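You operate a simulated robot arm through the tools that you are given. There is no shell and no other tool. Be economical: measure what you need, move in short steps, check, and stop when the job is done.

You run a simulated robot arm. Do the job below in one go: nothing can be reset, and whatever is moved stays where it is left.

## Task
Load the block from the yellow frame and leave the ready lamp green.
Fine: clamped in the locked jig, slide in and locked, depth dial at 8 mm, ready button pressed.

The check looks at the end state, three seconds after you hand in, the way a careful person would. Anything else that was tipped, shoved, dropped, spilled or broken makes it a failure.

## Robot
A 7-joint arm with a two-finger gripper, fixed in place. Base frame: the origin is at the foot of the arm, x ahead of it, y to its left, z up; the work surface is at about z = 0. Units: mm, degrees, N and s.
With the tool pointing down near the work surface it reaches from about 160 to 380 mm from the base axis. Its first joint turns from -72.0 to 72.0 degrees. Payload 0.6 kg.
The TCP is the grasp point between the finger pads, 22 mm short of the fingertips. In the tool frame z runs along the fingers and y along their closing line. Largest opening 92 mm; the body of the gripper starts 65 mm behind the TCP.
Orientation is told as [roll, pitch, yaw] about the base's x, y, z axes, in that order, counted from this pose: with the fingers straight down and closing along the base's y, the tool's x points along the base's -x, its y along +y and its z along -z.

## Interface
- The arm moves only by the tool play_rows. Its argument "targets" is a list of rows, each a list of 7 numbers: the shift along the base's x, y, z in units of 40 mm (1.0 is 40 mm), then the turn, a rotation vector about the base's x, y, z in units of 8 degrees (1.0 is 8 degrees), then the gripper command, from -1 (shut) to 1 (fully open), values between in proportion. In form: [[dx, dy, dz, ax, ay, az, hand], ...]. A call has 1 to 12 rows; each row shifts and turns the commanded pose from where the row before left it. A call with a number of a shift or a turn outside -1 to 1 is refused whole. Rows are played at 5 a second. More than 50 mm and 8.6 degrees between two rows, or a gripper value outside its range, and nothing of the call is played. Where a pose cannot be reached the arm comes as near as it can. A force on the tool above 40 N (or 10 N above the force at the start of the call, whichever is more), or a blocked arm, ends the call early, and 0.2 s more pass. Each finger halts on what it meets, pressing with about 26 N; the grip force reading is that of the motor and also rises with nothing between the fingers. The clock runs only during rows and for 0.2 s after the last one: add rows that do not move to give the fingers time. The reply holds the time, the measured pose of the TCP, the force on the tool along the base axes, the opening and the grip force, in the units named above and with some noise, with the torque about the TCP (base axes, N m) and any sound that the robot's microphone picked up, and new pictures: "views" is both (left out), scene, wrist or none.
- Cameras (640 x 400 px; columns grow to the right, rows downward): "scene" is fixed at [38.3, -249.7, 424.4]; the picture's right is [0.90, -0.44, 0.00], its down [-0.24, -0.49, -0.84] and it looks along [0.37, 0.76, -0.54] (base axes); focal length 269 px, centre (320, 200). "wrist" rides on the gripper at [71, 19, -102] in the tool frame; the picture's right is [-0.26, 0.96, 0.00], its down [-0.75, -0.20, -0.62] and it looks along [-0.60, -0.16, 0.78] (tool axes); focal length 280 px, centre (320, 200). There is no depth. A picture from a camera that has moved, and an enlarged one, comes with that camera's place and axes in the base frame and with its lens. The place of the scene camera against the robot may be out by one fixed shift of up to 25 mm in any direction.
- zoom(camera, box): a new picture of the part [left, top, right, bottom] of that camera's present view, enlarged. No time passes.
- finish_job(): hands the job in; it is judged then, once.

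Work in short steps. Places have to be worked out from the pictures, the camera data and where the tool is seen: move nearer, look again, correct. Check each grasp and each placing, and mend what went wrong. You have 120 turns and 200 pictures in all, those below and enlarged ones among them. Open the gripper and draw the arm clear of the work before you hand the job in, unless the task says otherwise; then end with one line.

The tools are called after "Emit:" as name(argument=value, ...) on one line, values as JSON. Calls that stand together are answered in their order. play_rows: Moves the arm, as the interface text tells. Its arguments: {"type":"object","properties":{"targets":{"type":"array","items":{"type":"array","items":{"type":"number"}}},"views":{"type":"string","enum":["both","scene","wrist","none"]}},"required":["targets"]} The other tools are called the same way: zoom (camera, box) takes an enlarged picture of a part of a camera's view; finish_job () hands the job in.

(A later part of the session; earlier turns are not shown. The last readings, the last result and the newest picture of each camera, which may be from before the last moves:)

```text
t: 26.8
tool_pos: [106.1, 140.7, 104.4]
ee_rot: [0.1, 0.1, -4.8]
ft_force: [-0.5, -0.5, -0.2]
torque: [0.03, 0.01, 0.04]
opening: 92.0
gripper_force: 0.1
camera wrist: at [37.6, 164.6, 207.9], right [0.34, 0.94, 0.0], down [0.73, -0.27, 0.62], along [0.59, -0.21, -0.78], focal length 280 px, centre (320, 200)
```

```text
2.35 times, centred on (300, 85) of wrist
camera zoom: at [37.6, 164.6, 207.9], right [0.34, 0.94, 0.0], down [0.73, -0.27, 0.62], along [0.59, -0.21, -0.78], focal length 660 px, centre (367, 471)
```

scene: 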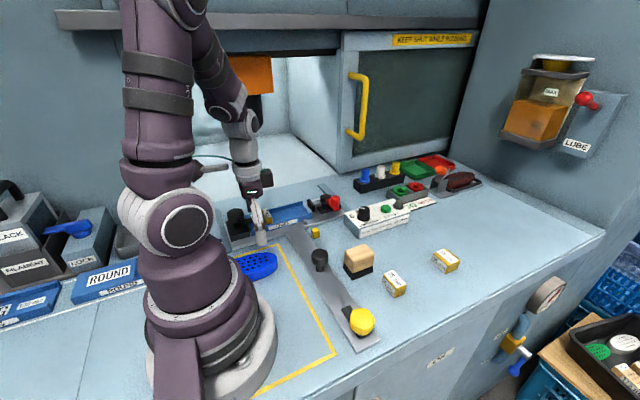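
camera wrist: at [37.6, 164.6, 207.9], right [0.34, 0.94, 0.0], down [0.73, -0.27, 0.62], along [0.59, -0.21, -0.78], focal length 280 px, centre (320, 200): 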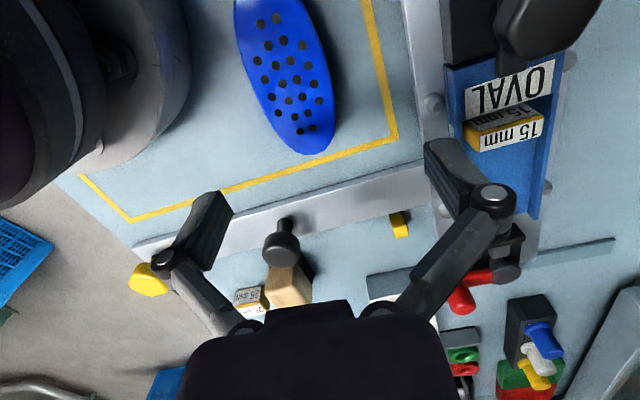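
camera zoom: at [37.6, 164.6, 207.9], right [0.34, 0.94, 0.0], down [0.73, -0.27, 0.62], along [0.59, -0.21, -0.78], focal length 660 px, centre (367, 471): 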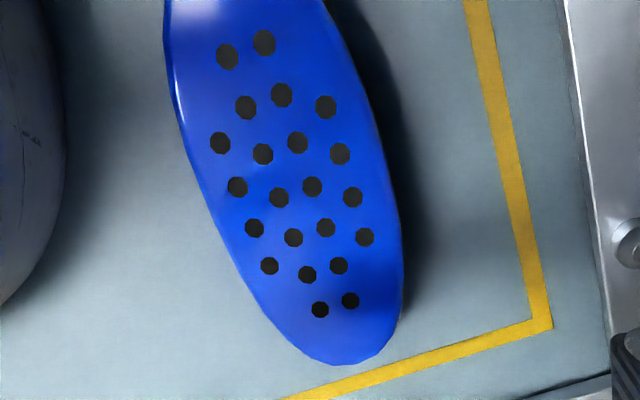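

The hole pattern gives block centre ≈(81,129), tilt ≈-3°, too close to the base for a central grip. I grip it slightly off-centre at x≈99 first, to shift it outward and regrip centrally.

Emit:
play_rows(targets=[[-0.17, -0.3, -0.5, 0, 0, 0.2, 1], [0, 0, -0.6, 0, 0, 0, 1], [0, 0, -0.5, 0, 0, 0, 1], [0, 0, 0, 0, 0, 0, 1]])

```text
t: 27.8
tool_pos: [100.1, 128.9, 41.2]
ee_rot: [0.1, 0.0, -3.2]
ft_force: [0.6, 0.9, 0.1]
torque: [-0.02, 0.0, -0.02]
opening: 92.3
gripper_force: 0.0
camera wrist: at [30.8, 150.6, 143.9], right [0.32, 0.95, 0.0], down [0.74, -0.25, 0.62], along [0.59, -0.19, -0.78], focal length 280 px, centre (320, 200)
```

scene: 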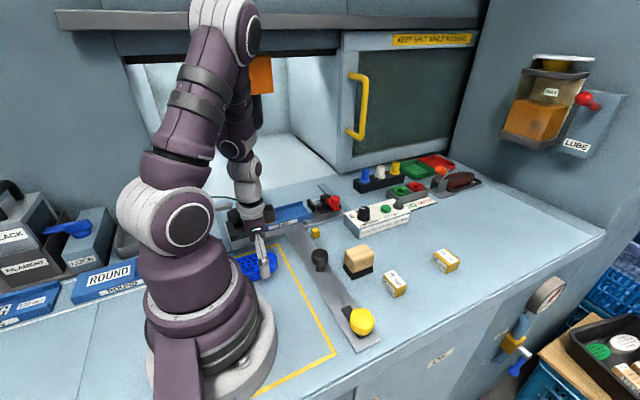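
wrist: 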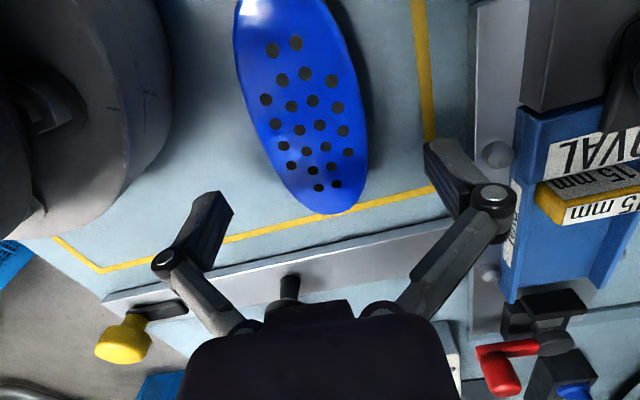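

Reach seems fine here; I test whether it reaches further in to the block's centre.

Emit:
play_rows(targets=[[-0.25, 0.03, 0, 0, 0, 0, 1], [-0.2, 0, 0, 0, 0, 0, 1], [0, 0, 0, 0, 0, 0, 1]])

```text
t: 28.6
tool_pos: [82.0, 127.8, 42.1]
ee_rot: [0.2, 0.1, -3.1]
ft_force: [-0.6, -0.3, 0.8]
torque: [0.0, 0.02, -0.02]
opening: 92.0
gripper_force: 0.0
camera wrist: at [12.5, 151.6, 144.1], right [0.32, 0.95, 0.0], down [0.74, -0.25, 0.62], along [0.59, -0.19, -0.78], focal length 280 px, centre (320, 200)
```

scene: 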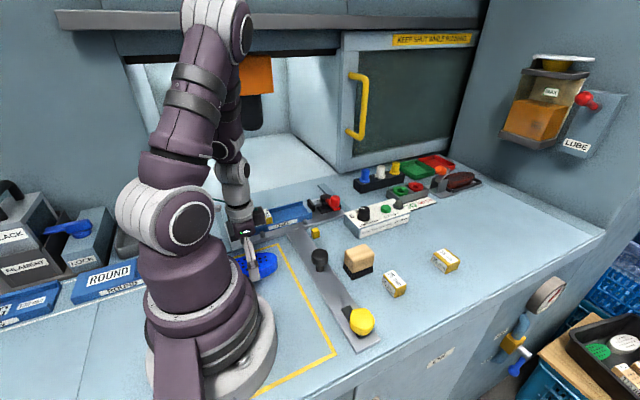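
wrist: 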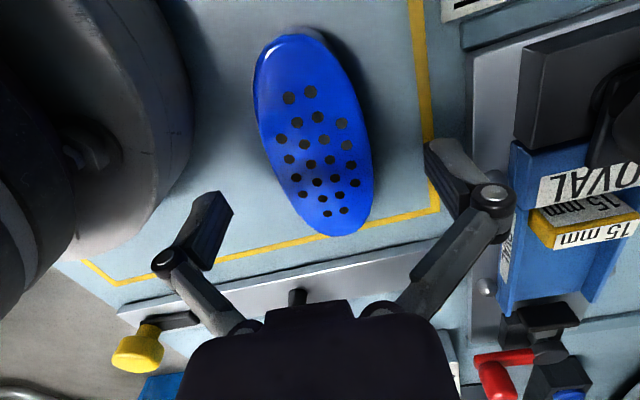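

Reaches well; TCP is right at block centre. I descend to z≈34 (a high grip so fingers clear the jig walls) and close.

Emit:
play_rows(targets=[[0, 0.02, -0.2, 0, 0, 0, 1], [0, 0, 0, 0, 0, 0, 1], [0, 0, 0, 0, 0, 0, -1], [0, 0, 0, 0, 0, 0, -1], [0, 0, 0, 0, 0, 0, -1], [0, 0, 0, 0, 0, 0, -1], [0, 0, 0, 0, 0, 0, -1]])

Emit:
zoom(camera="scene", box=[200, 215, 320, 295])

```text
t: 30.2
tool_pos: [80.6, 129.4, 33.9]
ee_rot: [0.2, 0.1, -3.3]
ft_force: [-0.4, 1.2, 12.1]
torque: [0.06, 0.1, 0.04]
opening: 49.1
gripper_force: 26.2
camera wrist: at [12.1, 151.8, 136.0], right [0.31, 0.95, 0.0], down [0.74, -0.25, 0.62], along [0.59, -0.19, -0.78], focal length 280 px, centre (320, 200)
```

scene: 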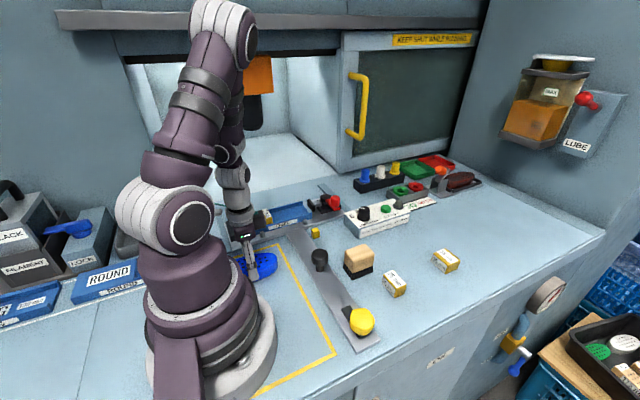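
wrist: 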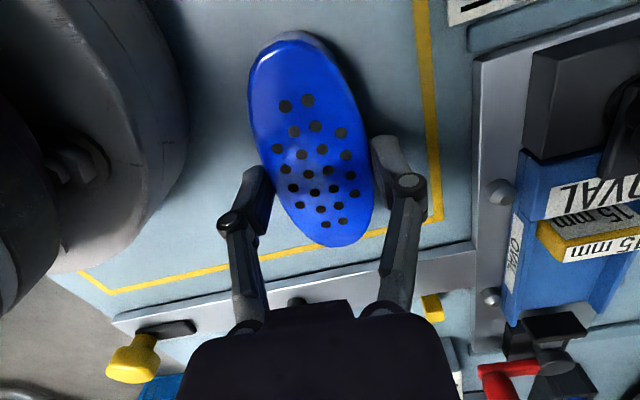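

```text
5.00 times, centred on (260, 255) of scene
camera zoom: at [38.3, -249.7, 424.4], right [0.9, -0.44, 0.0], down [-0.24, -0.49, -0.84], along [0.37, 0.76, -0.54], focal length 1346 px, centre (620, -75)
```

zoom: 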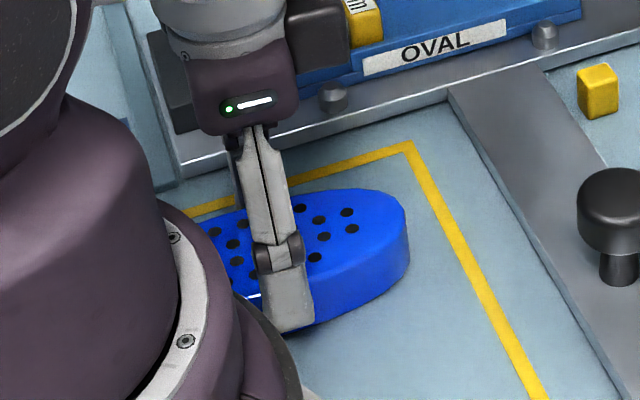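

Gripped at 49 mm width with some upward reaction. I lift gently and check the hold.

Emit:
play_rows(targets=[[0, 0, 0.2, 0, 0, 0, -1], [0, 0, 0.3, 0, 0, 0, -1], [0, 0, 0, 0, 0, 0, -1]], views="wrist")

Emit:
zoom(camera="scene", box=[200, 215, 320, 295])

```text
t: 31.0
tool_pos: [80.1, 128.2, 53.2]
ee_rot: [0.0, 0.1, -3.3]
ft_force: [-1.1, 0.4, -1.1]
torque: [0.02, -0.02, 0.01]
opening: 49.2
gripper_force: 25.8
camera wrist: at [11.5, 151.8, 155.8], right [0.31, 0.95, 0.0], down [0.74, -0.25, 0.62], along [0.59, -0.19, -0.78], focal length 280 px, centre (320, 200)
```

wrist: 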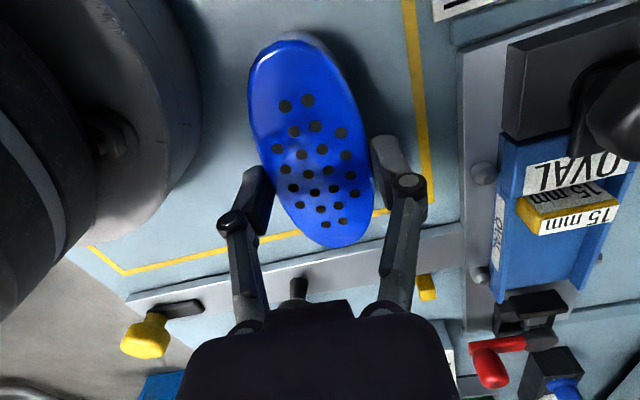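

```text
5.00 times, centred on (260, 255) of scene
camera zoom: at [38.3, -249.7, 424.4], right [0.9, -0.44, 0.0], down [-0.24, -0.49, -0.84], along [0.37, 0.76, -0.54], focal length 1346 px, centre (620, -75)
```

zoom: 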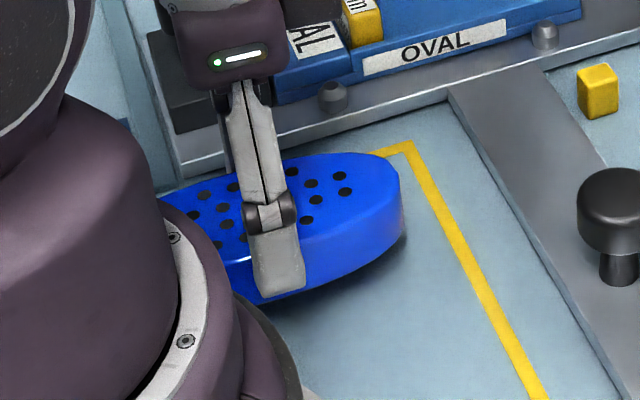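

Block is securely held. I carry it high to above the jig and square it to yaw 0, then compare its length with the space to the clamp pad.

Emit:
play_rows(targets=[[0.2, 0.1, 0.8, 0, 0, 0, -1], [0.4, 0.3, 0.8, 0, 0, 0, -1], [0.6, 0.6, 0.3, 0, 0, 0, -1], [0.6, 0.6, 0, 0, 0, 0.2, -1], [0.6, 0.6, 0, 0, 0, 0.2, -1], [0.6, 0.6, 0, 0, 0, 0, -1], [0.4, 0.4, 0, 0, 0, 0, -1], [0, 0, -0.5, 0, 0, 0, -1], [0, 0, 0, 0, 0, 0, -1]])

Emit:
zoom(camera="scene", box=[215, 155, 375, 255])

```text
t: 33.0
tool_pos: [216.7, 256.7, 108.9]
ee_rot: [0.1, 0.1, -0.1]
ft_force: [0.1, 0.1, -0.2]
torque: [0.02, 0.0, -0.04]
opening: 49.0
gripper_force: 25.9
camera wrist: at [146.6, 276.1, 211.6], right [0.26, 0.97, 0.0], down [0.75, -0.21, 0.62], along [0.6, -0.16, -0.78], focal length 280 px, centre (320, 200)
```

scene: 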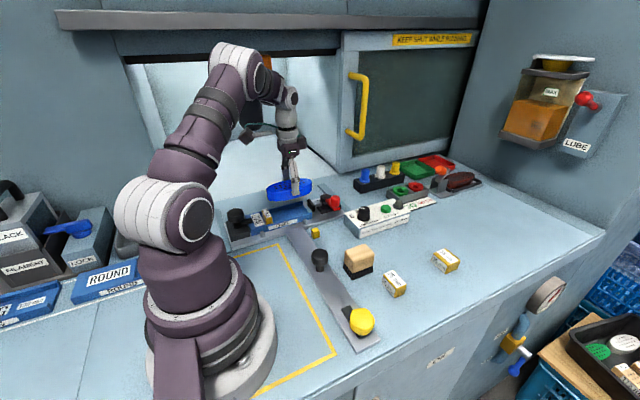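
wrist: 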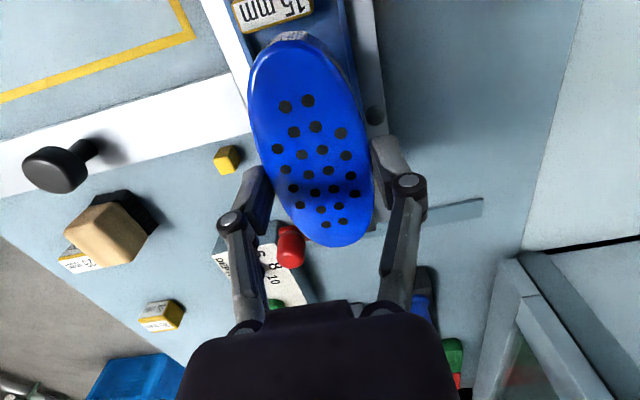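

```text
4.00 times, centred on (295, 205) of scene
camera zoom: at [38.3, -249.6, 424.4], right [0.9, -0.44, 0.0], down [-0.24, -0.49, -0.84], along [0.37, 0.76, -0.54], focal length 1077 px, centre (420, 180)
```

zoom: 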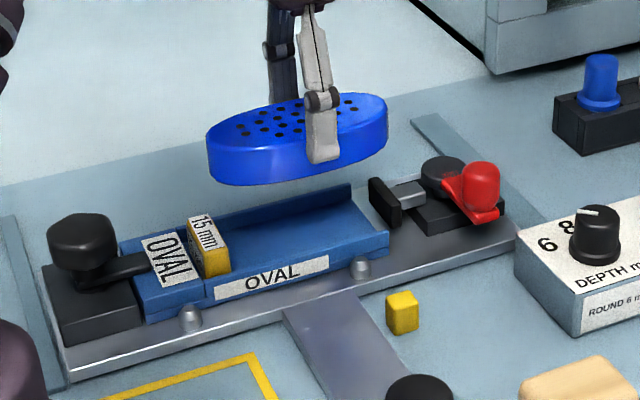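

The gap from spacer to pad (~100–107 mm) is shorter than the block, so the clamp is currently shut and must be opened first. I set the block back down in the frame, a bit further out.

Emit:
play_rows(targets=[[-0.6, -0.6, 0.4, 0, 0, 0, -1], [-0.6, -0.6, 0, 0, 0, 0, -1], [-0.6, -0.6, 0, 0, 0, 0, -1], [-0.6, -0.6, 0, 0, 0, 0, -1], [-0.6, -0.55, -0.3, 0, 0, 0, -1], [0, 0, -0.8, 0, 0, 0, -1], [0, 0, -0.7, 0, 0, 0, -1], [0, 0, -0.35, 0, 0, 0, -1], [0, 0, 0, 0, 0, 0, -1]])

```text
t: 35.0
tool_pos: [96.1, 140.4, 38.9]
ee_rot: [0.1, 0.0, 0.1]
ft_force: [-0.2, -0.2, -1.1]
torque: [0.02, -0.03, -0.01]
opening: 48.9
gripper_force: 25.7
camera wrist: at [27.1, 159.1, 142.3], right [0.26, 0.97, 0.0], down [0.75, -0.21, 0.62], along [0.6, -0.16, -0.78], focal length 280 px, centre (320, 200)
```

scene: 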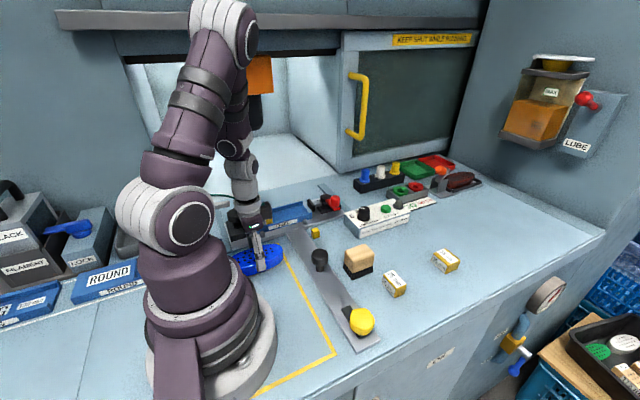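
wrist: 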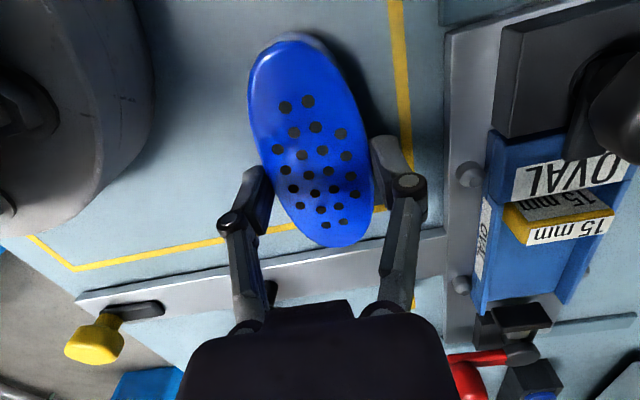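

Lower the last few millimetres, release, lift, then move to look at the red lever closely.

Emit:
play_rows(targets=[[0, 0, -0.12, 0, 0, 0, -1], [0, 0, 0, 0, 0, 0, -0.1], [0, 0, 0, 0, 0, 0, 0.6], [0, 0, 0, 0, 0, 0, 0.8], [0, 0, 0.6, 0, 0, 0, 0.8], [0, 0, 0.9, 0, 0, 0, 0.5], [0.8, 0.1, 0.8, 0, 0, 0.5, 0], [0.9, 0.3, 0, 0, 0, 1, -1], [0.9, 0.3, 0, 0, 0, 1, -1], [0.9, 0.3, 0, 0, 0, 1, -1], [0.8, 0.3, 0, 0, 0, 1, -1], [0, 0, 0, 0, 0, 0, -1]])

Emit:
zoom(camera="wrist", box=[220, 60, 480, 260])

```text
t: 37.6
tool_pos: [269.0, 188.5, 126.7]
ee_rot: [0.2, 0.1, 36.1]
ft_force: [-0.2, 0.7, 0.4]
torque: [-0.01, 0.0, 0.01]
opening: 0.0
gripper_force: 25.8
camera wrist: at [201.7, 163.1, 228.7], right [-0.36, 0.93, 0.0], down [0.73, 0.28, 0.62], along [0.58, 0.22, -0.78], focal length 280 px, centre (320, 200)
```

scene: 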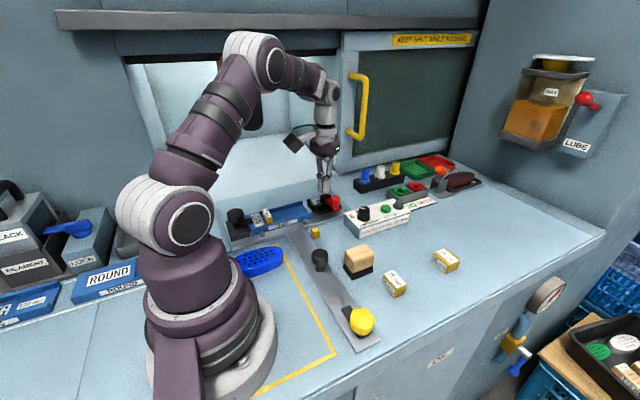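
wrist: 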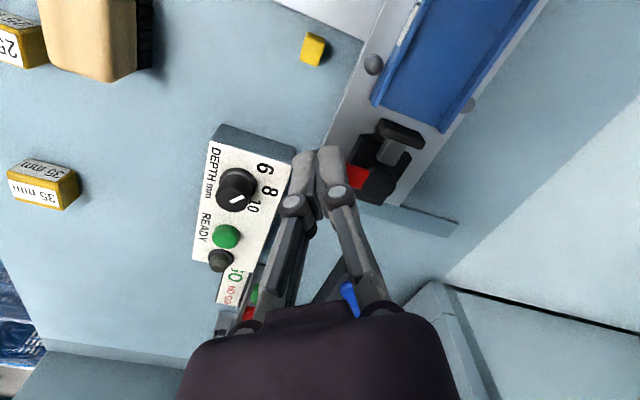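

```text
2.00 times, centred on (350, 160) of wrist
camera zoom: at [201.7, 163.1, 228.7], right [-0.36, 0.93, 0.0], down [0.73, 0.28, 0.62], along [0.58, 0.22, -0.78], focal length 561 px, centre (260, 280)
```

zoom: 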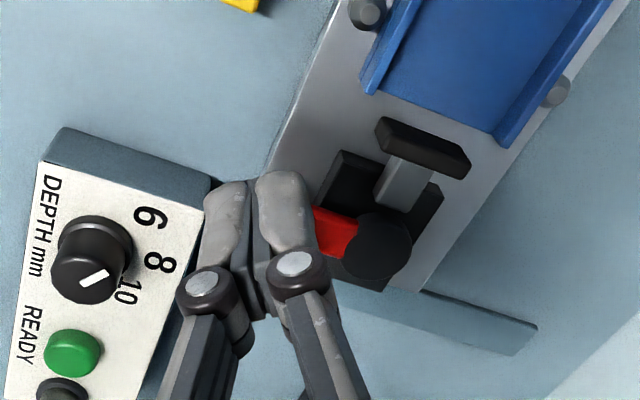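

Pad face is at x≈260, pivot ≈(313,259), red knob ≈(312,212). I position closed fingers just on the -x side of the knob and look before pushing it.

Emit:
play_rows(targets=[[0.05, 0.1, 0, 0, 0, -1, -1], [0.05, 0.15, 0, 0, 0, -1, -1], [0.05, 0.15, 0, 0, 0, -1, -1], [0.05, 0.15, 0, 0, 0, -1, -1], [0, 0.1, -0.5, 0, 0, -0.5, -1], [0, 0, -0.6, 0, 0, 0, -1], [0, 0, 0, 0, 0, 0, -1]])

Emit:
zoom(camera="wrist", box=[220, 60, 480, 260])

Emit:
zoom(camera="scene", box=[275, 155, 395, 235])

```text
t: 39.2
tool_pos: [276.5, 217.9, 83.9]
ee_rot: [0.1, 0.1, -0.1]
ft_force: [0.2, -0.2, 0.0]
torque: [0.02, -0.02, -0.01]
opening: 0.0
gripper_force: 25.9
camera wrist: at [206.6, 236.8, 186.5], right [0.26, 0.96, 0.0], down [0.75, -0.21, 0.62], along [0.6, -0.16, -0.78], focal length 280 px, centre (320, 200)
```

scene: 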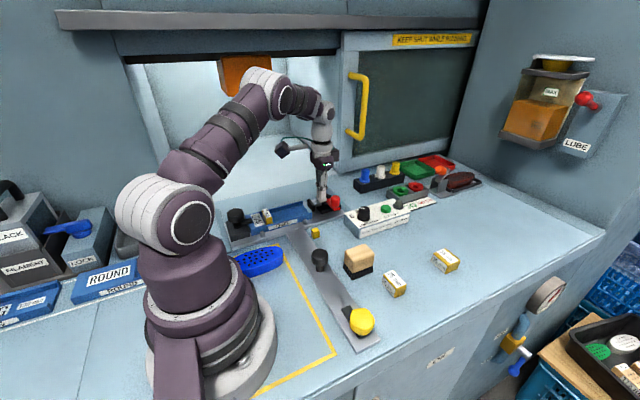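
wrist: 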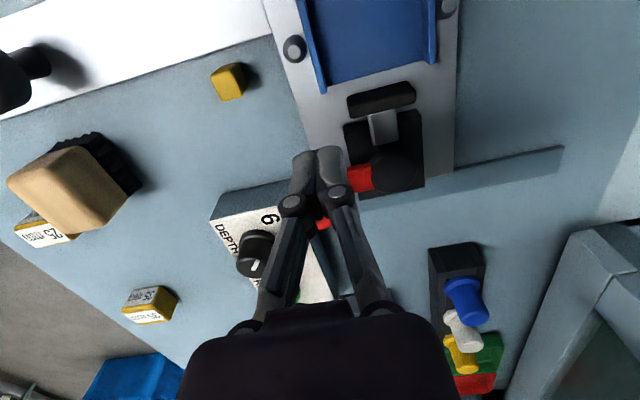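

```text
2.00 times, centred on (350, 160) of wrist
camera zoom: at [206.6, 236.8, 186.5], right [0.26, 0.96, 0.0], down [0.75, -0.21, 0.62], along [0.6, -0.16, -0.78], focal length 561 px, centre (260, 280)
```

zoom: 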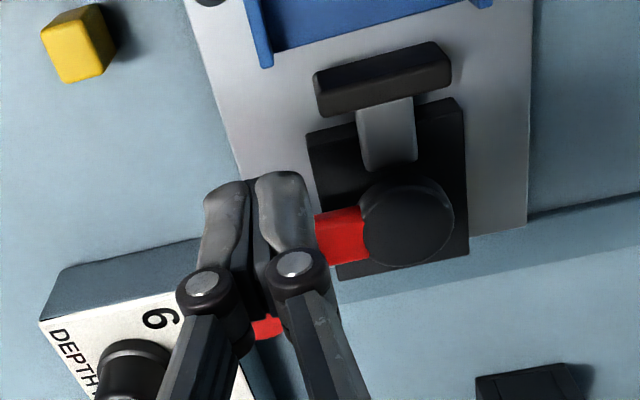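

```text
5.00 times, centred on (335, 195) of scene
camera zoom: at [38.3, -249.7, 424.4], right [0.9, -0.44, 0.0], down [-0.24, -0.49, -0.84], along [0.37, 0.76, -0.54], focal length 1346 px, centre (245, 225)
```

zoom: 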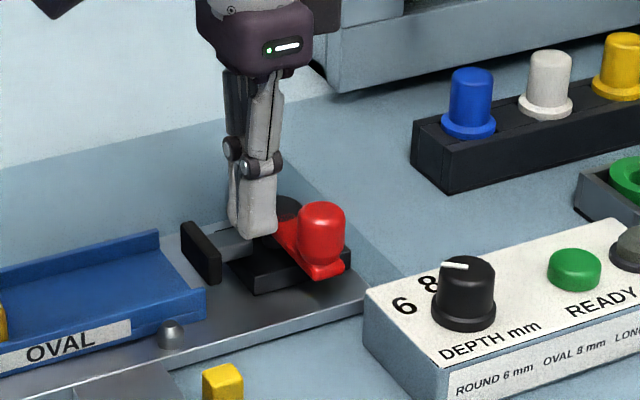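

Fingers are beside the knob. I lower to z≈58 and push gently toward +x, watching the force.

Emit:
play_rows(targets=[[0, -0.05, -0.4, 0, 0, 0, -1], [0, 0, -0.25, 0, 0, 0, -1], [0.2, 0, 0, 0, 0, 0, -1], [0.2, 0, 0, 0, 0, 0, -1], [0.1, 0, 0, 0, 0, 0, -1], [0.1, 0, 0, 0, 0, 0, -1], [0.1, 0, 0, 0, 0, 0, -1], [0.1, 0, 0, 0, 0, 0, -1], [0, 0, 0, 0, 0, 0, -1]])

Emit:
zoom(camera="scene", box=[275, 155, 395, 235])

```text
t: 41.2
tool_pos: [308.8, 216.1, 55.4]
ee_rot: [0.1, 0.1, 0.0]
ft_force: [0.0, -0.3, -0.6]
torque: [0.0, 0.02, -0.01]
opening: 0.0
gripper_force: 27.4
camera wrist: at [238.7, 234.9, 158.7], right [0.26, 0.97, 0.0], down [0.75, -0.21, 0.62], along [0.6, -0.16, -0.78], focal length 280 px, centre (320, 200)
```

scene: 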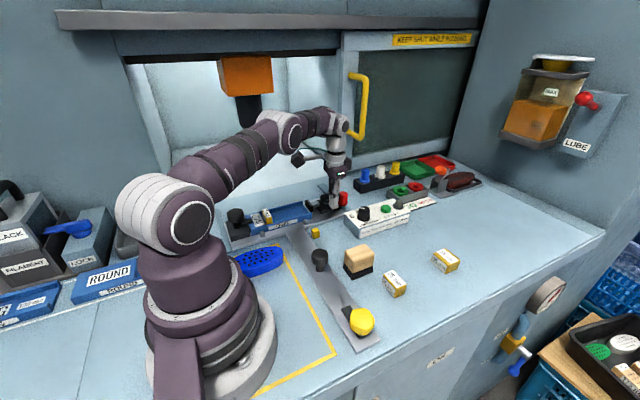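
wrist: 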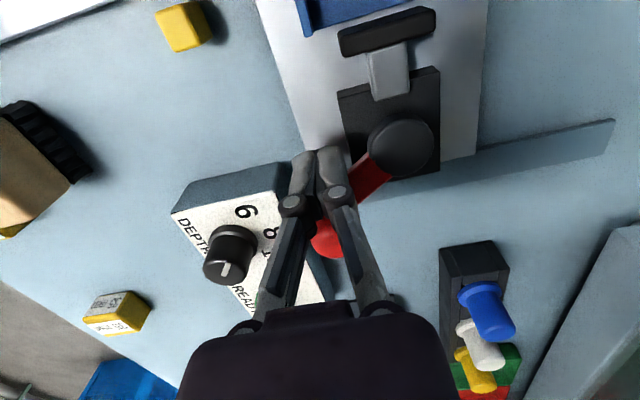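

```text
5.00 times, centred on (335, 195) of scene
camera zoom: at [38.3, -249.7, 424.4], right [0.9, -0.44, 0.0], down [-0.24, -0.49, -0.84], along [0.37, 0.76, -0.54], focal length 1346 px, centre (245, 225)
```

zoom: 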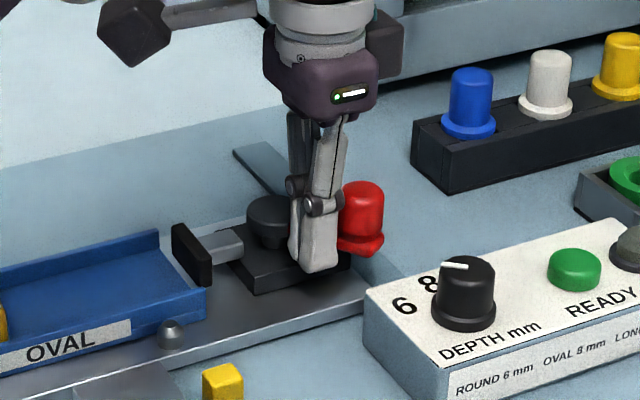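

The lever turned freely and the pad moved toward the channel, so +x closes; -x opens. I lift, open the fingers and look to grip the knob and drag it the other way.

Emit:
play_rows(targets=[[-0.1, 0, 0.2, 0, 0, 0, -1], [-0.2, 0, 0.9, 0, 0, 0.5, -0.5], [-0.3, 0, 0.6, 0, 0, 1, 0], [0, 0, 0.2, 0, 0, 1, 0], [0, 0, 0, 0, 0, 1, 0], [0, 0, 0, 0, 0, 0, 0]])

Emit:
zoom(camera="wrist", box=[200, 60, 460, 260])

```text
t: 42.6
tool_pos: [285.5, 215.6, 132.7]
ee_rot: [0.1, 0.2, 28.2]
ft_force: [0.5, -0.1, -0.3]
torque: [-0.01, 0.01, 0.04]
opening: 45.9
gripper_force: 0.1
camera wrist: at [215.2, 198.0, 235.3], right [-0.22, 0.97, 0.0], down [0.76, 0.17, 0.62], along [0.61, 0.14, -0.78], focal length 280 px, centre (320, 200)
```

scene: 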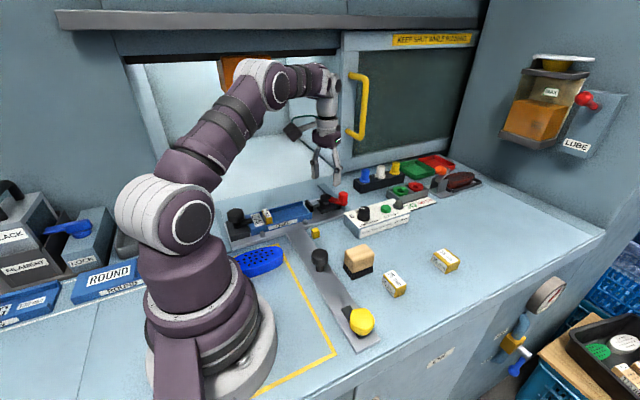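
wrist: 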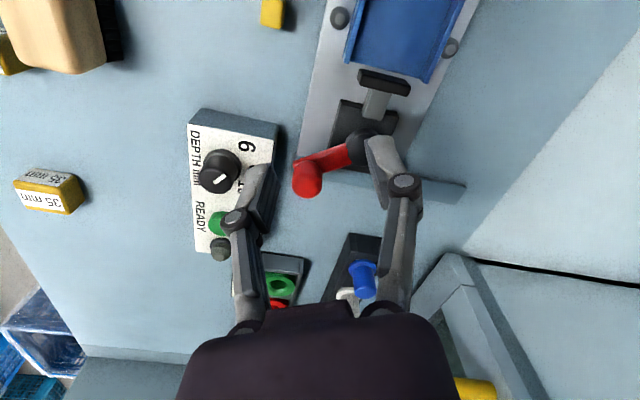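

```text
2.00 times, centred on (330, 160) of wrist
camera zoom: at [215.2, 198.0, 235.3], right [-0.22, 0.97, 0.0], down [0.76, 0.17, 0.62], along [0.61, 0.14, -0.78], focal length 561 px, centre (300, 280)
```

zoom: 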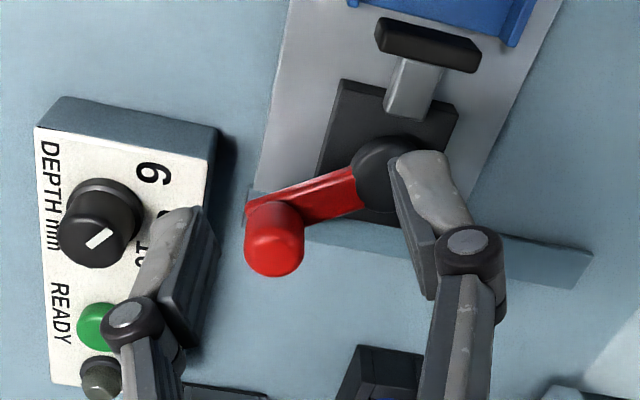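

Knob now at about (343,215), beyond vertical reach; I tilt the tool ~16° outward and come over it with a narrowed opening.

Emit:
play_rows(targets=[[0.4, 0, 0, 0.53, -0.85, 0, -0.2], [0.5, 0, -0.3, 0.53, -0.85, 0, -0.2], [0.5, 0, -0.6, 0, 0, 0, -0.2], [0, 0, -0.3, 0, 0, 0, -0.2], [0, 0, 0, 0, 0, 0, -0.2]])

Emit:
zoom(camera="wrist", box=[220, 80, 480, 280])

Emit:
zoom(camera="scene", box=[285, 145, 405, 225])

```text
t: 43.8
tool_pos: [340.8, 213.2, 83.4]
ee_rot: [1.3, -15.8, 27.9]
ft_force: [0.4, 0.5, 0.2]
torque: [0.03, -0.03, -0.04]
opening: 37.0
gripper_force: 0.1
camera wrist: at [249.5, 183.9, 163.6], right [-0.23, 0.97, 0.09], down [0.59, 0.07, 0.8], along [0.77, 0.24, -0.59], focal length 280 px, centre (320, 200)
```

scene: 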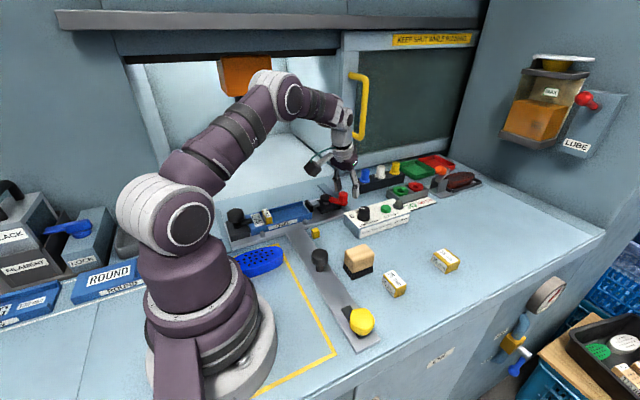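
wrist: 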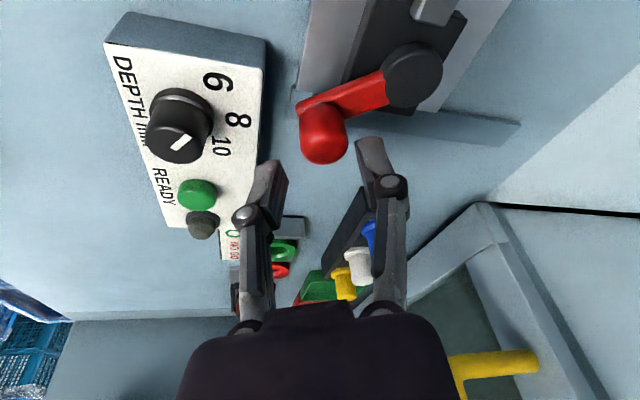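

```text
2.00 times, centred on (350, 180) of wrist
camera zoom: at [249.5, 183.9, 163.6], right [-0.23, 0.97, 0.09], down [0.59, 0.07, 0.8], along [0.77, 0.24, -0.59], focal length 561 px, centre (260, 240)
```

zoom: 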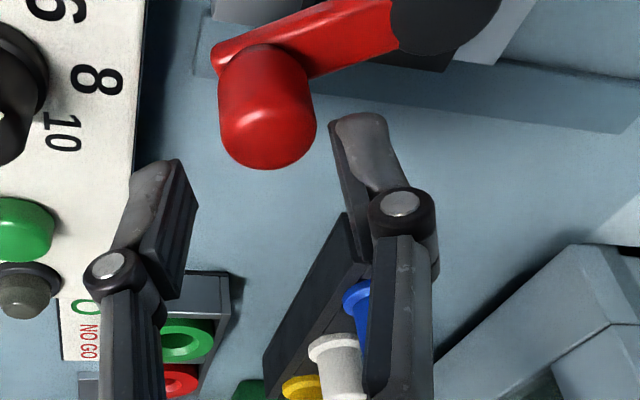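

```text
5.00 times, centred on (345, 185) of scene
camera zoom: at [38.3, -249.7, 424.4], right [0.9, -0.44, 0.0], down [-0.24, -0.49, -0.84], along [0.37, 0.76, -0.54], focal length 1346 px, centre (195, 275)
```

zoom: 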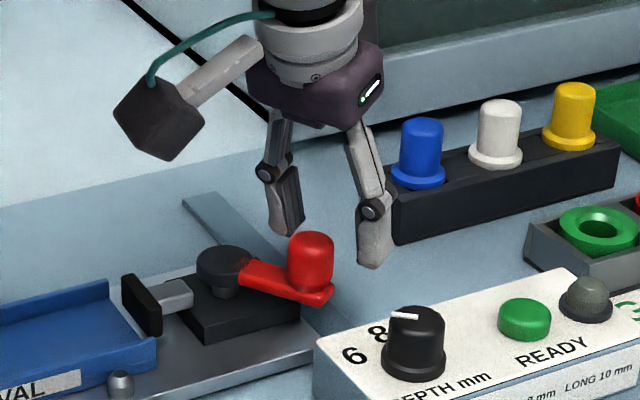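

Reach works tilted. I lower over the knob and close on it.

Emit:
play_rows(targets=[[0, 0.1, -0.3, 0, 0, 0, -0.2], [0, 0, -0.28, 0, 0, 0, -0.2], [0, 0, 0, 0, 0, 0, -0.2], [0, 0, 0, 0, 0, 0, -1], [0, 0, 0, 0, 0, 0, -1]], views="wrist")

Emit:
zoom(camera="scene", box=[285, 145, 405, 225])

```text
t: 44.8
tool_pos: [341.7, 220.8, 64.4]
ee_rot: [1.4, -16.5, 28.0]
ft_force: [6.3, -4.6, 12.7]
torque: [-0.26, -0.46, -0.09]
opening: 21.3
gripper_force: 21.0
stopped in row 5: the force on the tool passed its limit at 48 N (the readings are from after the stop); the commanded pose is now the measured one
camera wrist: at [250.0, 189.7, 142.8], right [-0.24, 0.97, 0.1], down [0.59, 0.06, 0.81], along [0.77, 0.25, -0.58], focal length 280 px, centre (320, 200)
```

wrist: 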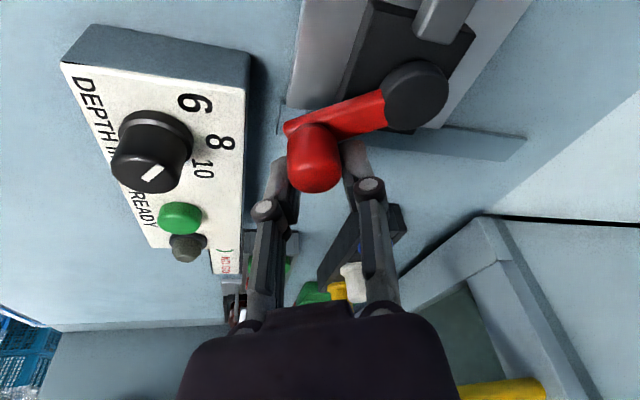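

```text
5.00 times, centred on (345, 185) of scene
camera zoom: at [38.3, -249.7, 424.4], right [0.9, -0.44, 0.0], down [-0.24, -0.49, -0.84], along [0.37, 0.76, -0.54], focal length 1346 px, centre (195, 275)
```

zoom: 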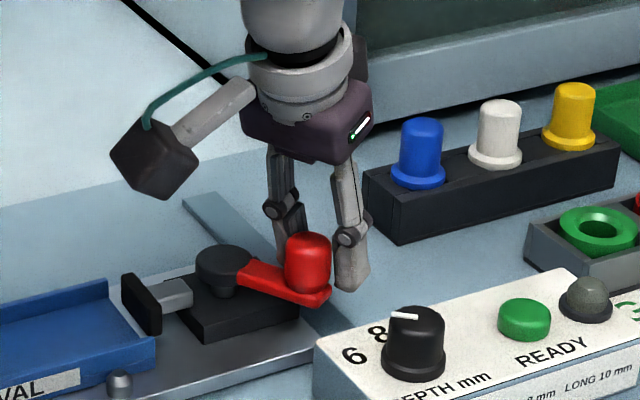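

The knob is held. I drag it along its arc back toward -y and check forces.

Emit:
play_rows(targets=[[-0.1, -0.06, 0, 0, 0, 0, -1], [-0.1, -0.06, 0, 0, 0, 0, -1], [-0.18, -0.075, 0, 0, 0, 0, -1], [-0.22, -0.05, 0, 0, 0, 0, -1], [-0.2, -0.025, 0, 0, 0, 0, -1], [0, 0, 0, 0, 0, 0, -1]], views="wrist")

Emit:
zoom(camera="scene", box=[285, 145, 405, 225])

```text
t: 45.8
tool_pos: [325.6, 214.2, 66.8]
ee_rot: [1.6, -17.4, 27.9]
ft_force: [6.5, 4.2, 2.9]
torque: [-0.02, 0.03, -0.03]
opening: 0.2
gripper_force: 27.4
stopped in row 4: the force on the tool passed its limit at 56 N (the readings are from after the stop); the commanded pose is now the measured one
camera wrist: at [232.4, 182.6, 143.2], right [-0.24, 0.97, 0.1], down [0.58, 0.05, 0.82], along [0.78, 0.25, -0.57], focal length 280 px, centre (320, 200)
```

wrist: 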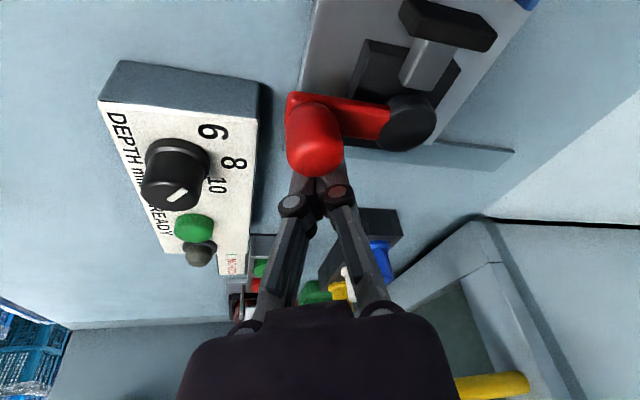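

```text
5.00 times, centred on (345, 185) of scene
camera zoom: at [38.3, -249.7, 424.4], right [0.9, -0.44, 0.0], down [-0.24, -0.49, -0.84], along [0.37, 0.76, -0.54], focal length 1346 px, centre (195, 275)
```

zoom: 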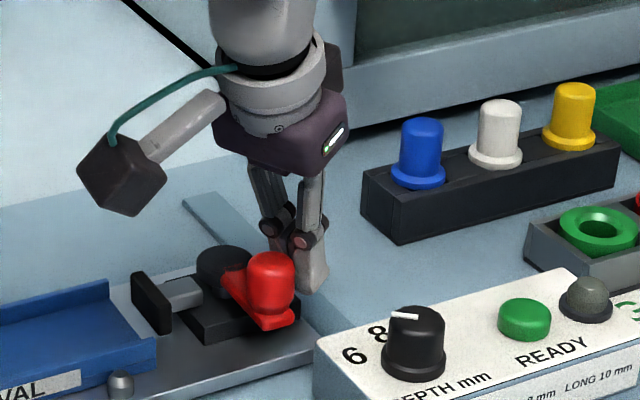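

The knob slipped from the grip and stands at its original spot, apparently an end stop. I now probe the pad face physically: lift, square up, and lower closed fingers into the channel end.

Emit:
play_rows(targets=[[0.05, 0, 0.5, 0, 0, 0, -1], [0, 0, 0.9, 0, 0, 0, -1], [-0.5, 0, 0, -0.53, 0.85, 0, -1], [-0.5, 0.2, 0, -0.53, 0.85, 0, -1], [-0.4, 0.3, 0, -0.08, 0.13, -0.5, -1], [-0.4, 0.3, 0, 0, 0, -1, -1], [-0.3, 0.2, 0, 0, 0, -1, -1], [-0.2, 0.1, 0, 0, 0, -1, -1], [0, 0, 0, 0, 0, 0, -1]])

Emit:
zoom(camera="wrist", box=[220, 40, 480, 240])

```text
t: 47.8
tool_pos: [234.5, 258.9, 122.1]
ee_rot: [0.3, -0.1, -0.1]
ft_force: [-0.3, 0.3, 0.6]
torque: [0.0, 0.02, -0.01]
opening: 0.2
gripper_force: 28.7
camera wrist: at [165.0, 278.1, 224.1], right [0.26, 0.97, 0.01], down [0.75, -0.21, 0.62], along [0.6, -0.16, -0.78], focal length 280 px, centre (320, 200)
```

scene: 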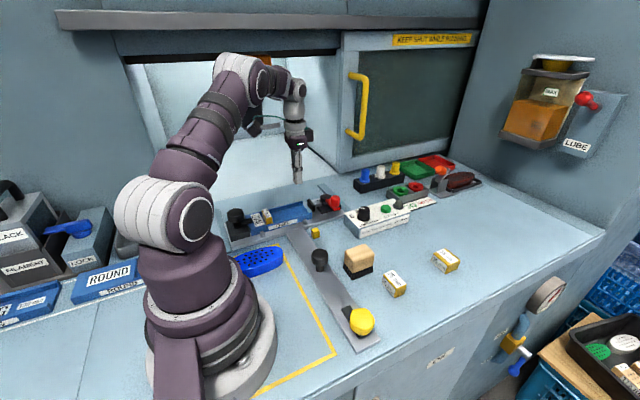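
wrist: 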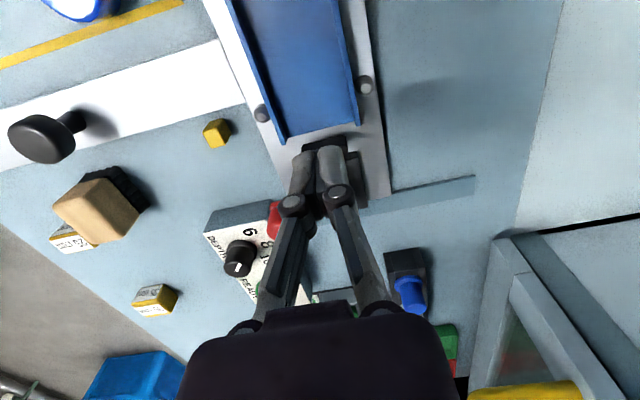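

```text
2.00 times, centred on (350, 140) of wrist
camera zoom: at [165.0, 278.1, 224.1], right [0.26, 0.97, 0.01], down [0.75, -0.21, 0.62], along [0.6, -0.16, -0.78], focal length 561 px, centre (260, 320)
```

zoom: 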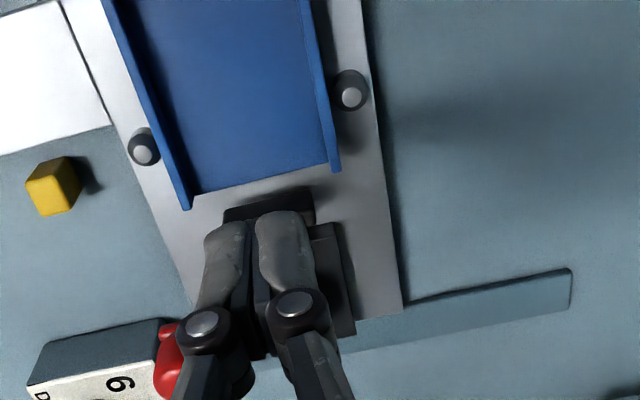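

Now lower into the channel and probe toward +x for the pad face.

Emit:
play_rows(targets=[[0, -0.05, -0.9, 0, 0, 0, -1], [0, 0, -0.9, 0, 0, 0, -1], [0.2, 0, 0, 0, 0, 0, -1], [0.1, 0, 0, 0, 0, 0, -1], [0.1, 0, 0, 0, 0, 0, -1], [0.05, 0, 0, 0, 0, 0, -1], [0.05, 0, 0, 0, 0, 0, -1], [0, 0, 0, 0, 0, 0, -1]], views="none")

Emit:
zoom(camera="scene", box=[235, 155, 395, 255])

```text
t: 49.6
tool_pos: [255.4, 256.6, 48.5]
ee_rot: [0.3, -0.1, 0.2]
ft_force: [-6.5, 0.4, 3.3]
torque: [-0.03, 0.1, 0.01]
opening: 6.2
gripper_force: 27.8
```

```text
4.00 times, centred on (315, 205) of scene
camera zoom: at [38.3, -249.7, 424.4], right [0.9, -0.44, 0.0], down [-0.24, -0.49, -0.84], along [0.37, 0.76, -0.54], focal length 1077 px, centre (340, 180)
```

zoom: 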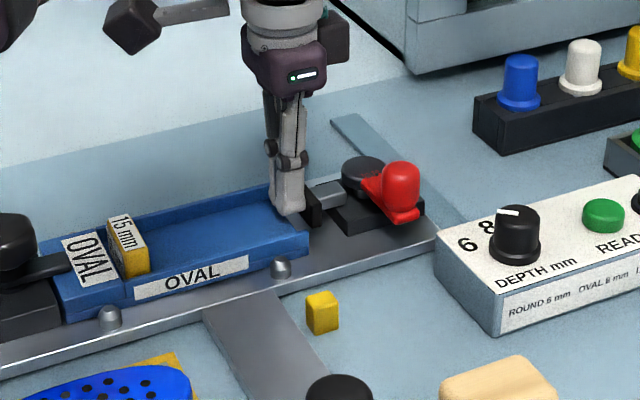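

Pad face measured at x≈263: only ~108 mm remains after the spacer. I press the pad a little harder to see whether it (and the lever) can retract.

Emit:
play_rows(targets=[[0.06, 0, 0, 0, 0, 0, -1], [0.06, 0, 0, 0, 0, 0, -1], [0.06, 0, 0, 0, 0, 0, -1], [0, 0, 0, 0, 0, 0, -1]], views="wrist")

Emit:
zoom(camera="scene", box=[235, 155, 395, 255])

```text
t: 50.1
tool_pos: [254.0, 256.4, 49.1]
ee_rot: [0.2, 0.6, 0.5]
ft_force: [-7.0, -1.2, 4.1]
torque: [-0.04, 0.05, -0.07]
opening: 6.1
gripper_force: 27.3
stopped in row 2: the force on the tool passed its limit at 46 N (the readings are from after the stop); the commanded pose is now the measured one
camera wrist: at [186.2, 275.1, 152.2], right [0.25, 0.97, 0.0], down [0.76, -0.2, 0.62], along [0.6, -0.16, -0.79], focal length 280 px, centre (320, 200)
```

wrist: 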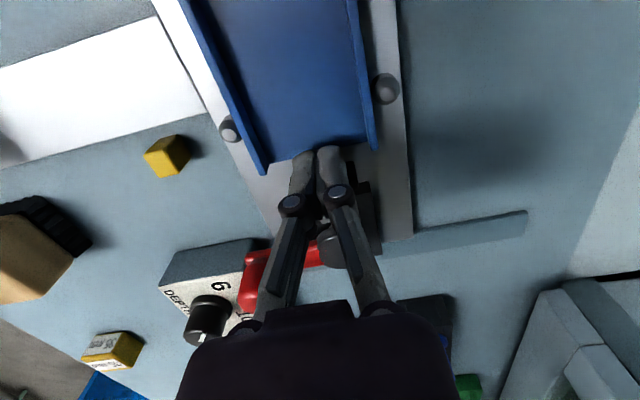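

```text
4.00 times, centred on (315, 205) of scene
camera zoom: at [38.3, -249.7, 424.4], right [0.9, -0.44, 0.0], down [-0.24, -0.49, -0.84], along [0.37, 0.76, -0.54], focal length 1077 px, centre (340, 180)
```

zoom: 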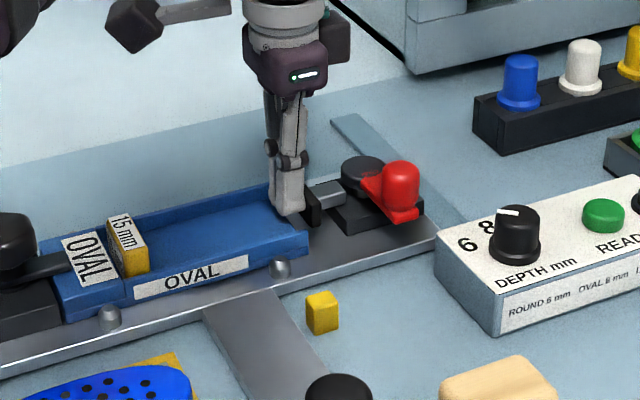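

The pad is rigid, so the lever's stop is the open state, leaving ~108 mm after the spacer. My better estimate of block length (hole pattern/silhouette) is ~106, so it may fit; I re-read the card and measure the block from above it.

Emit:
play_rows(targets=[[-0.2, 0, 0.1, 0, 0, 0, -1], [0, 0, 0.9, 0, 0, 0, -0.5], [0, 0, 0.9, 0, 0, 0, 0], [-0.8, -0.5, 0.3, 0, 0, 0, 1], [-0.8, -0.7, 0, 0, 0, 0, 1], [-0.8, -0.7, 0, 0, 0, 0, 1], [-0.8, -0.6, 0, 0, 0, 0, 1], [-0.3, 0, 0, 0, 0.5, 0, 1], [0, 0, 0, 0, 1, 0, 1], [0, 0, 0, 0, 1, 0, 1], [0, 0, 0, 0, 0, 0, 1]], views="wrist")

```text
t: 52.5
tool_pos: [107.1, 156.2, 137.8]
ee_rot: [0.4, 20.6, 0.6]
ft_force: [-0.5, -0.2, -0.6]
torque: [0.02, -0.03, 0.0]
opening: 92.2
gripper_force: 0.0
camera wrist: at [77.7, 175.2, 258.3], right [0.24, 0.97, -0.09], down [0.93, -0.2, 0.32], along [0.29, -0.16, -0.94], focal length 280 px, centre (320, 200)
```

wrist: 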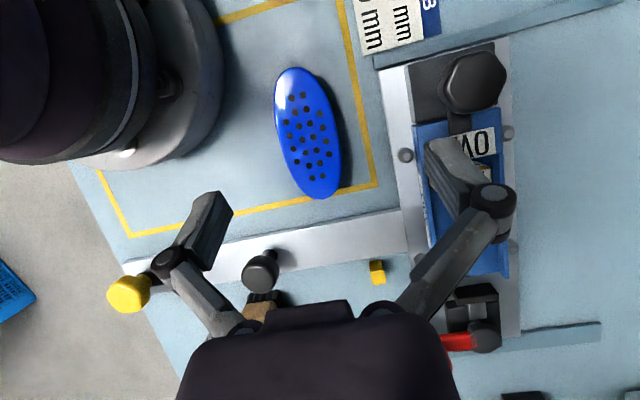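

Emit:
zoom(camera="wrist", box=[240, 50, 380, 210])

Emit:
zoom(camera="wrist", box=[340, 0, 460, 60])

```text
2.50 times, centred on (310, 130) of wrist
camera zoom: at [77.7, 175.2, 258.3], right [0.24, 0.97, -0.09], down [0.93, -0.2, 0.32], along [0.29, -0.16, -0.94], focal length 701 px, centre (345, 375)
```

zoom: 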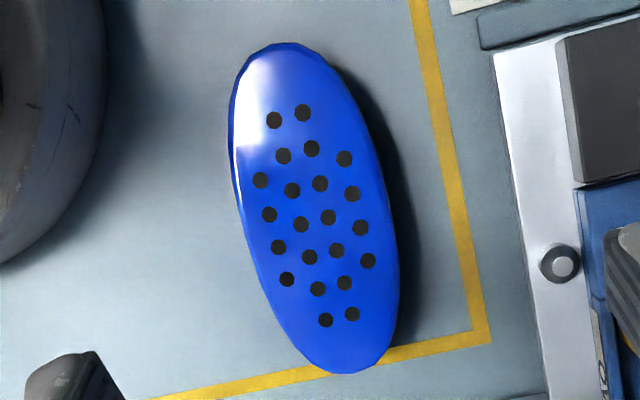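

```text
5.33 times, centred on (400, 30) of wrist
camera zoom: at [77.7, 175.2, 258.3], right [0.24, 0.97, -0.09], down [0.93, -0.2, 0.32], along [0.29, -0.16, -0.94], focal length 1495 px, centre (-107, 1107)
```

zoom: 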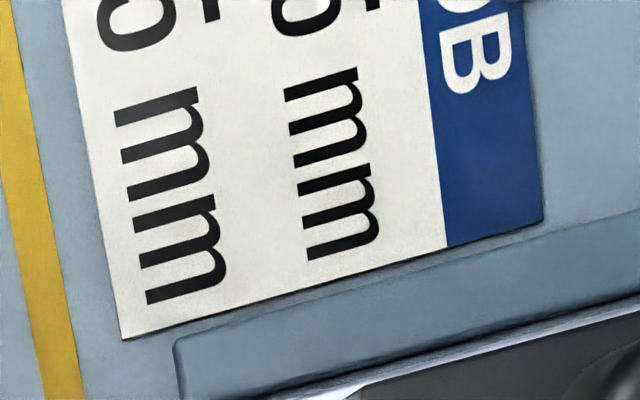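

Block length remains ambiguous (~110–115), so I want the card and the labels on the spare jigs read precisely.

Emit:
zoom(camera="scene", box=[0, 250, 150, 340])

Emit:
play_rows(targets=[[0, 0, 0.5, 0, -1, 0, 1], [0, 0, 0.5, 0, -1, 0, 1], [0, 0, 0.3, 0, -0.5, 0.5, 1], [0, 0, 0, 0, 0, 1, 1], [0, 0, 0, 0, 0, 1, 1], [0, 0, 0, 0, 0, 1, 1], [0, 0, 0, 0, 0, 1, 1], [0, 0, 0, 0, 0, 1, 1], [0, 0, 0, 0, 0, 1, 1], [0, 0, 0, 0, 0, 1, 1], [0, 0, 0, 0, 0, 1, 1], [0, 0, 0, 0, 0, 1, 1]], views="wrist")

```text
4.27 times, centred on (75, 295) of scene
camera zoom: at [38.3, -249.7, 424.4], right [0.9, -0.44, 0.0], down [-0.24, -0.49, -0.84], along [0.37, 0.76, -0.54], focal length 1149 px, centre (1365, -205)
```

zoom: 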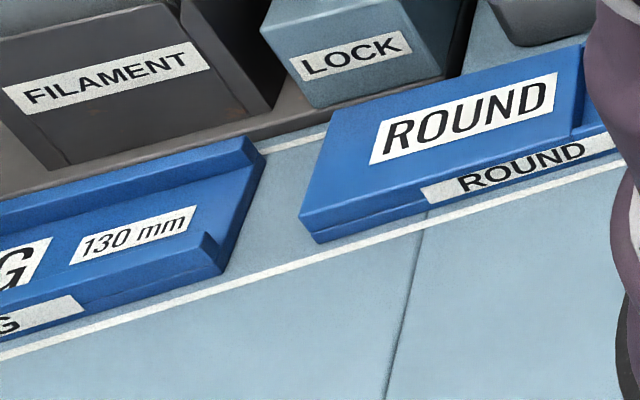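

```text
t: 55.1
tool_pos: [107.9, 157.1, 189.3]
ee_rot: [0.0, 0.5, 76.7]
ft_force: [0.3, -0.5, 0.3]
torque: [0.0, -0.01, 0.0]
opening: 92.1
gripper_force: 0.0
camera wrist: at [73.8, 93.2, 292.1], right [-0.88, 0.48, 0.0], down [0.38, 0.69, 0.62], along [0.3, 0.54, -0.79], focal length 280 px, centre (320, 200)
```

wrist: 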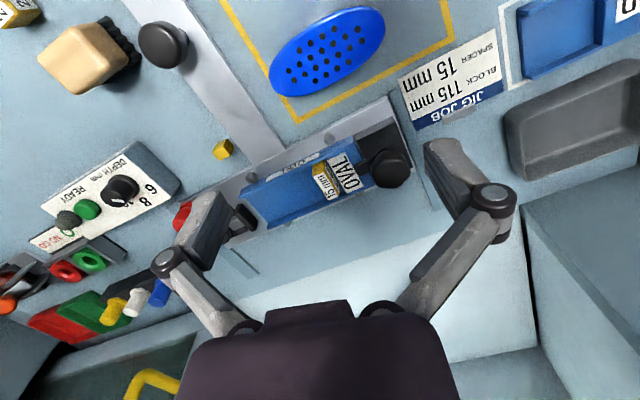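

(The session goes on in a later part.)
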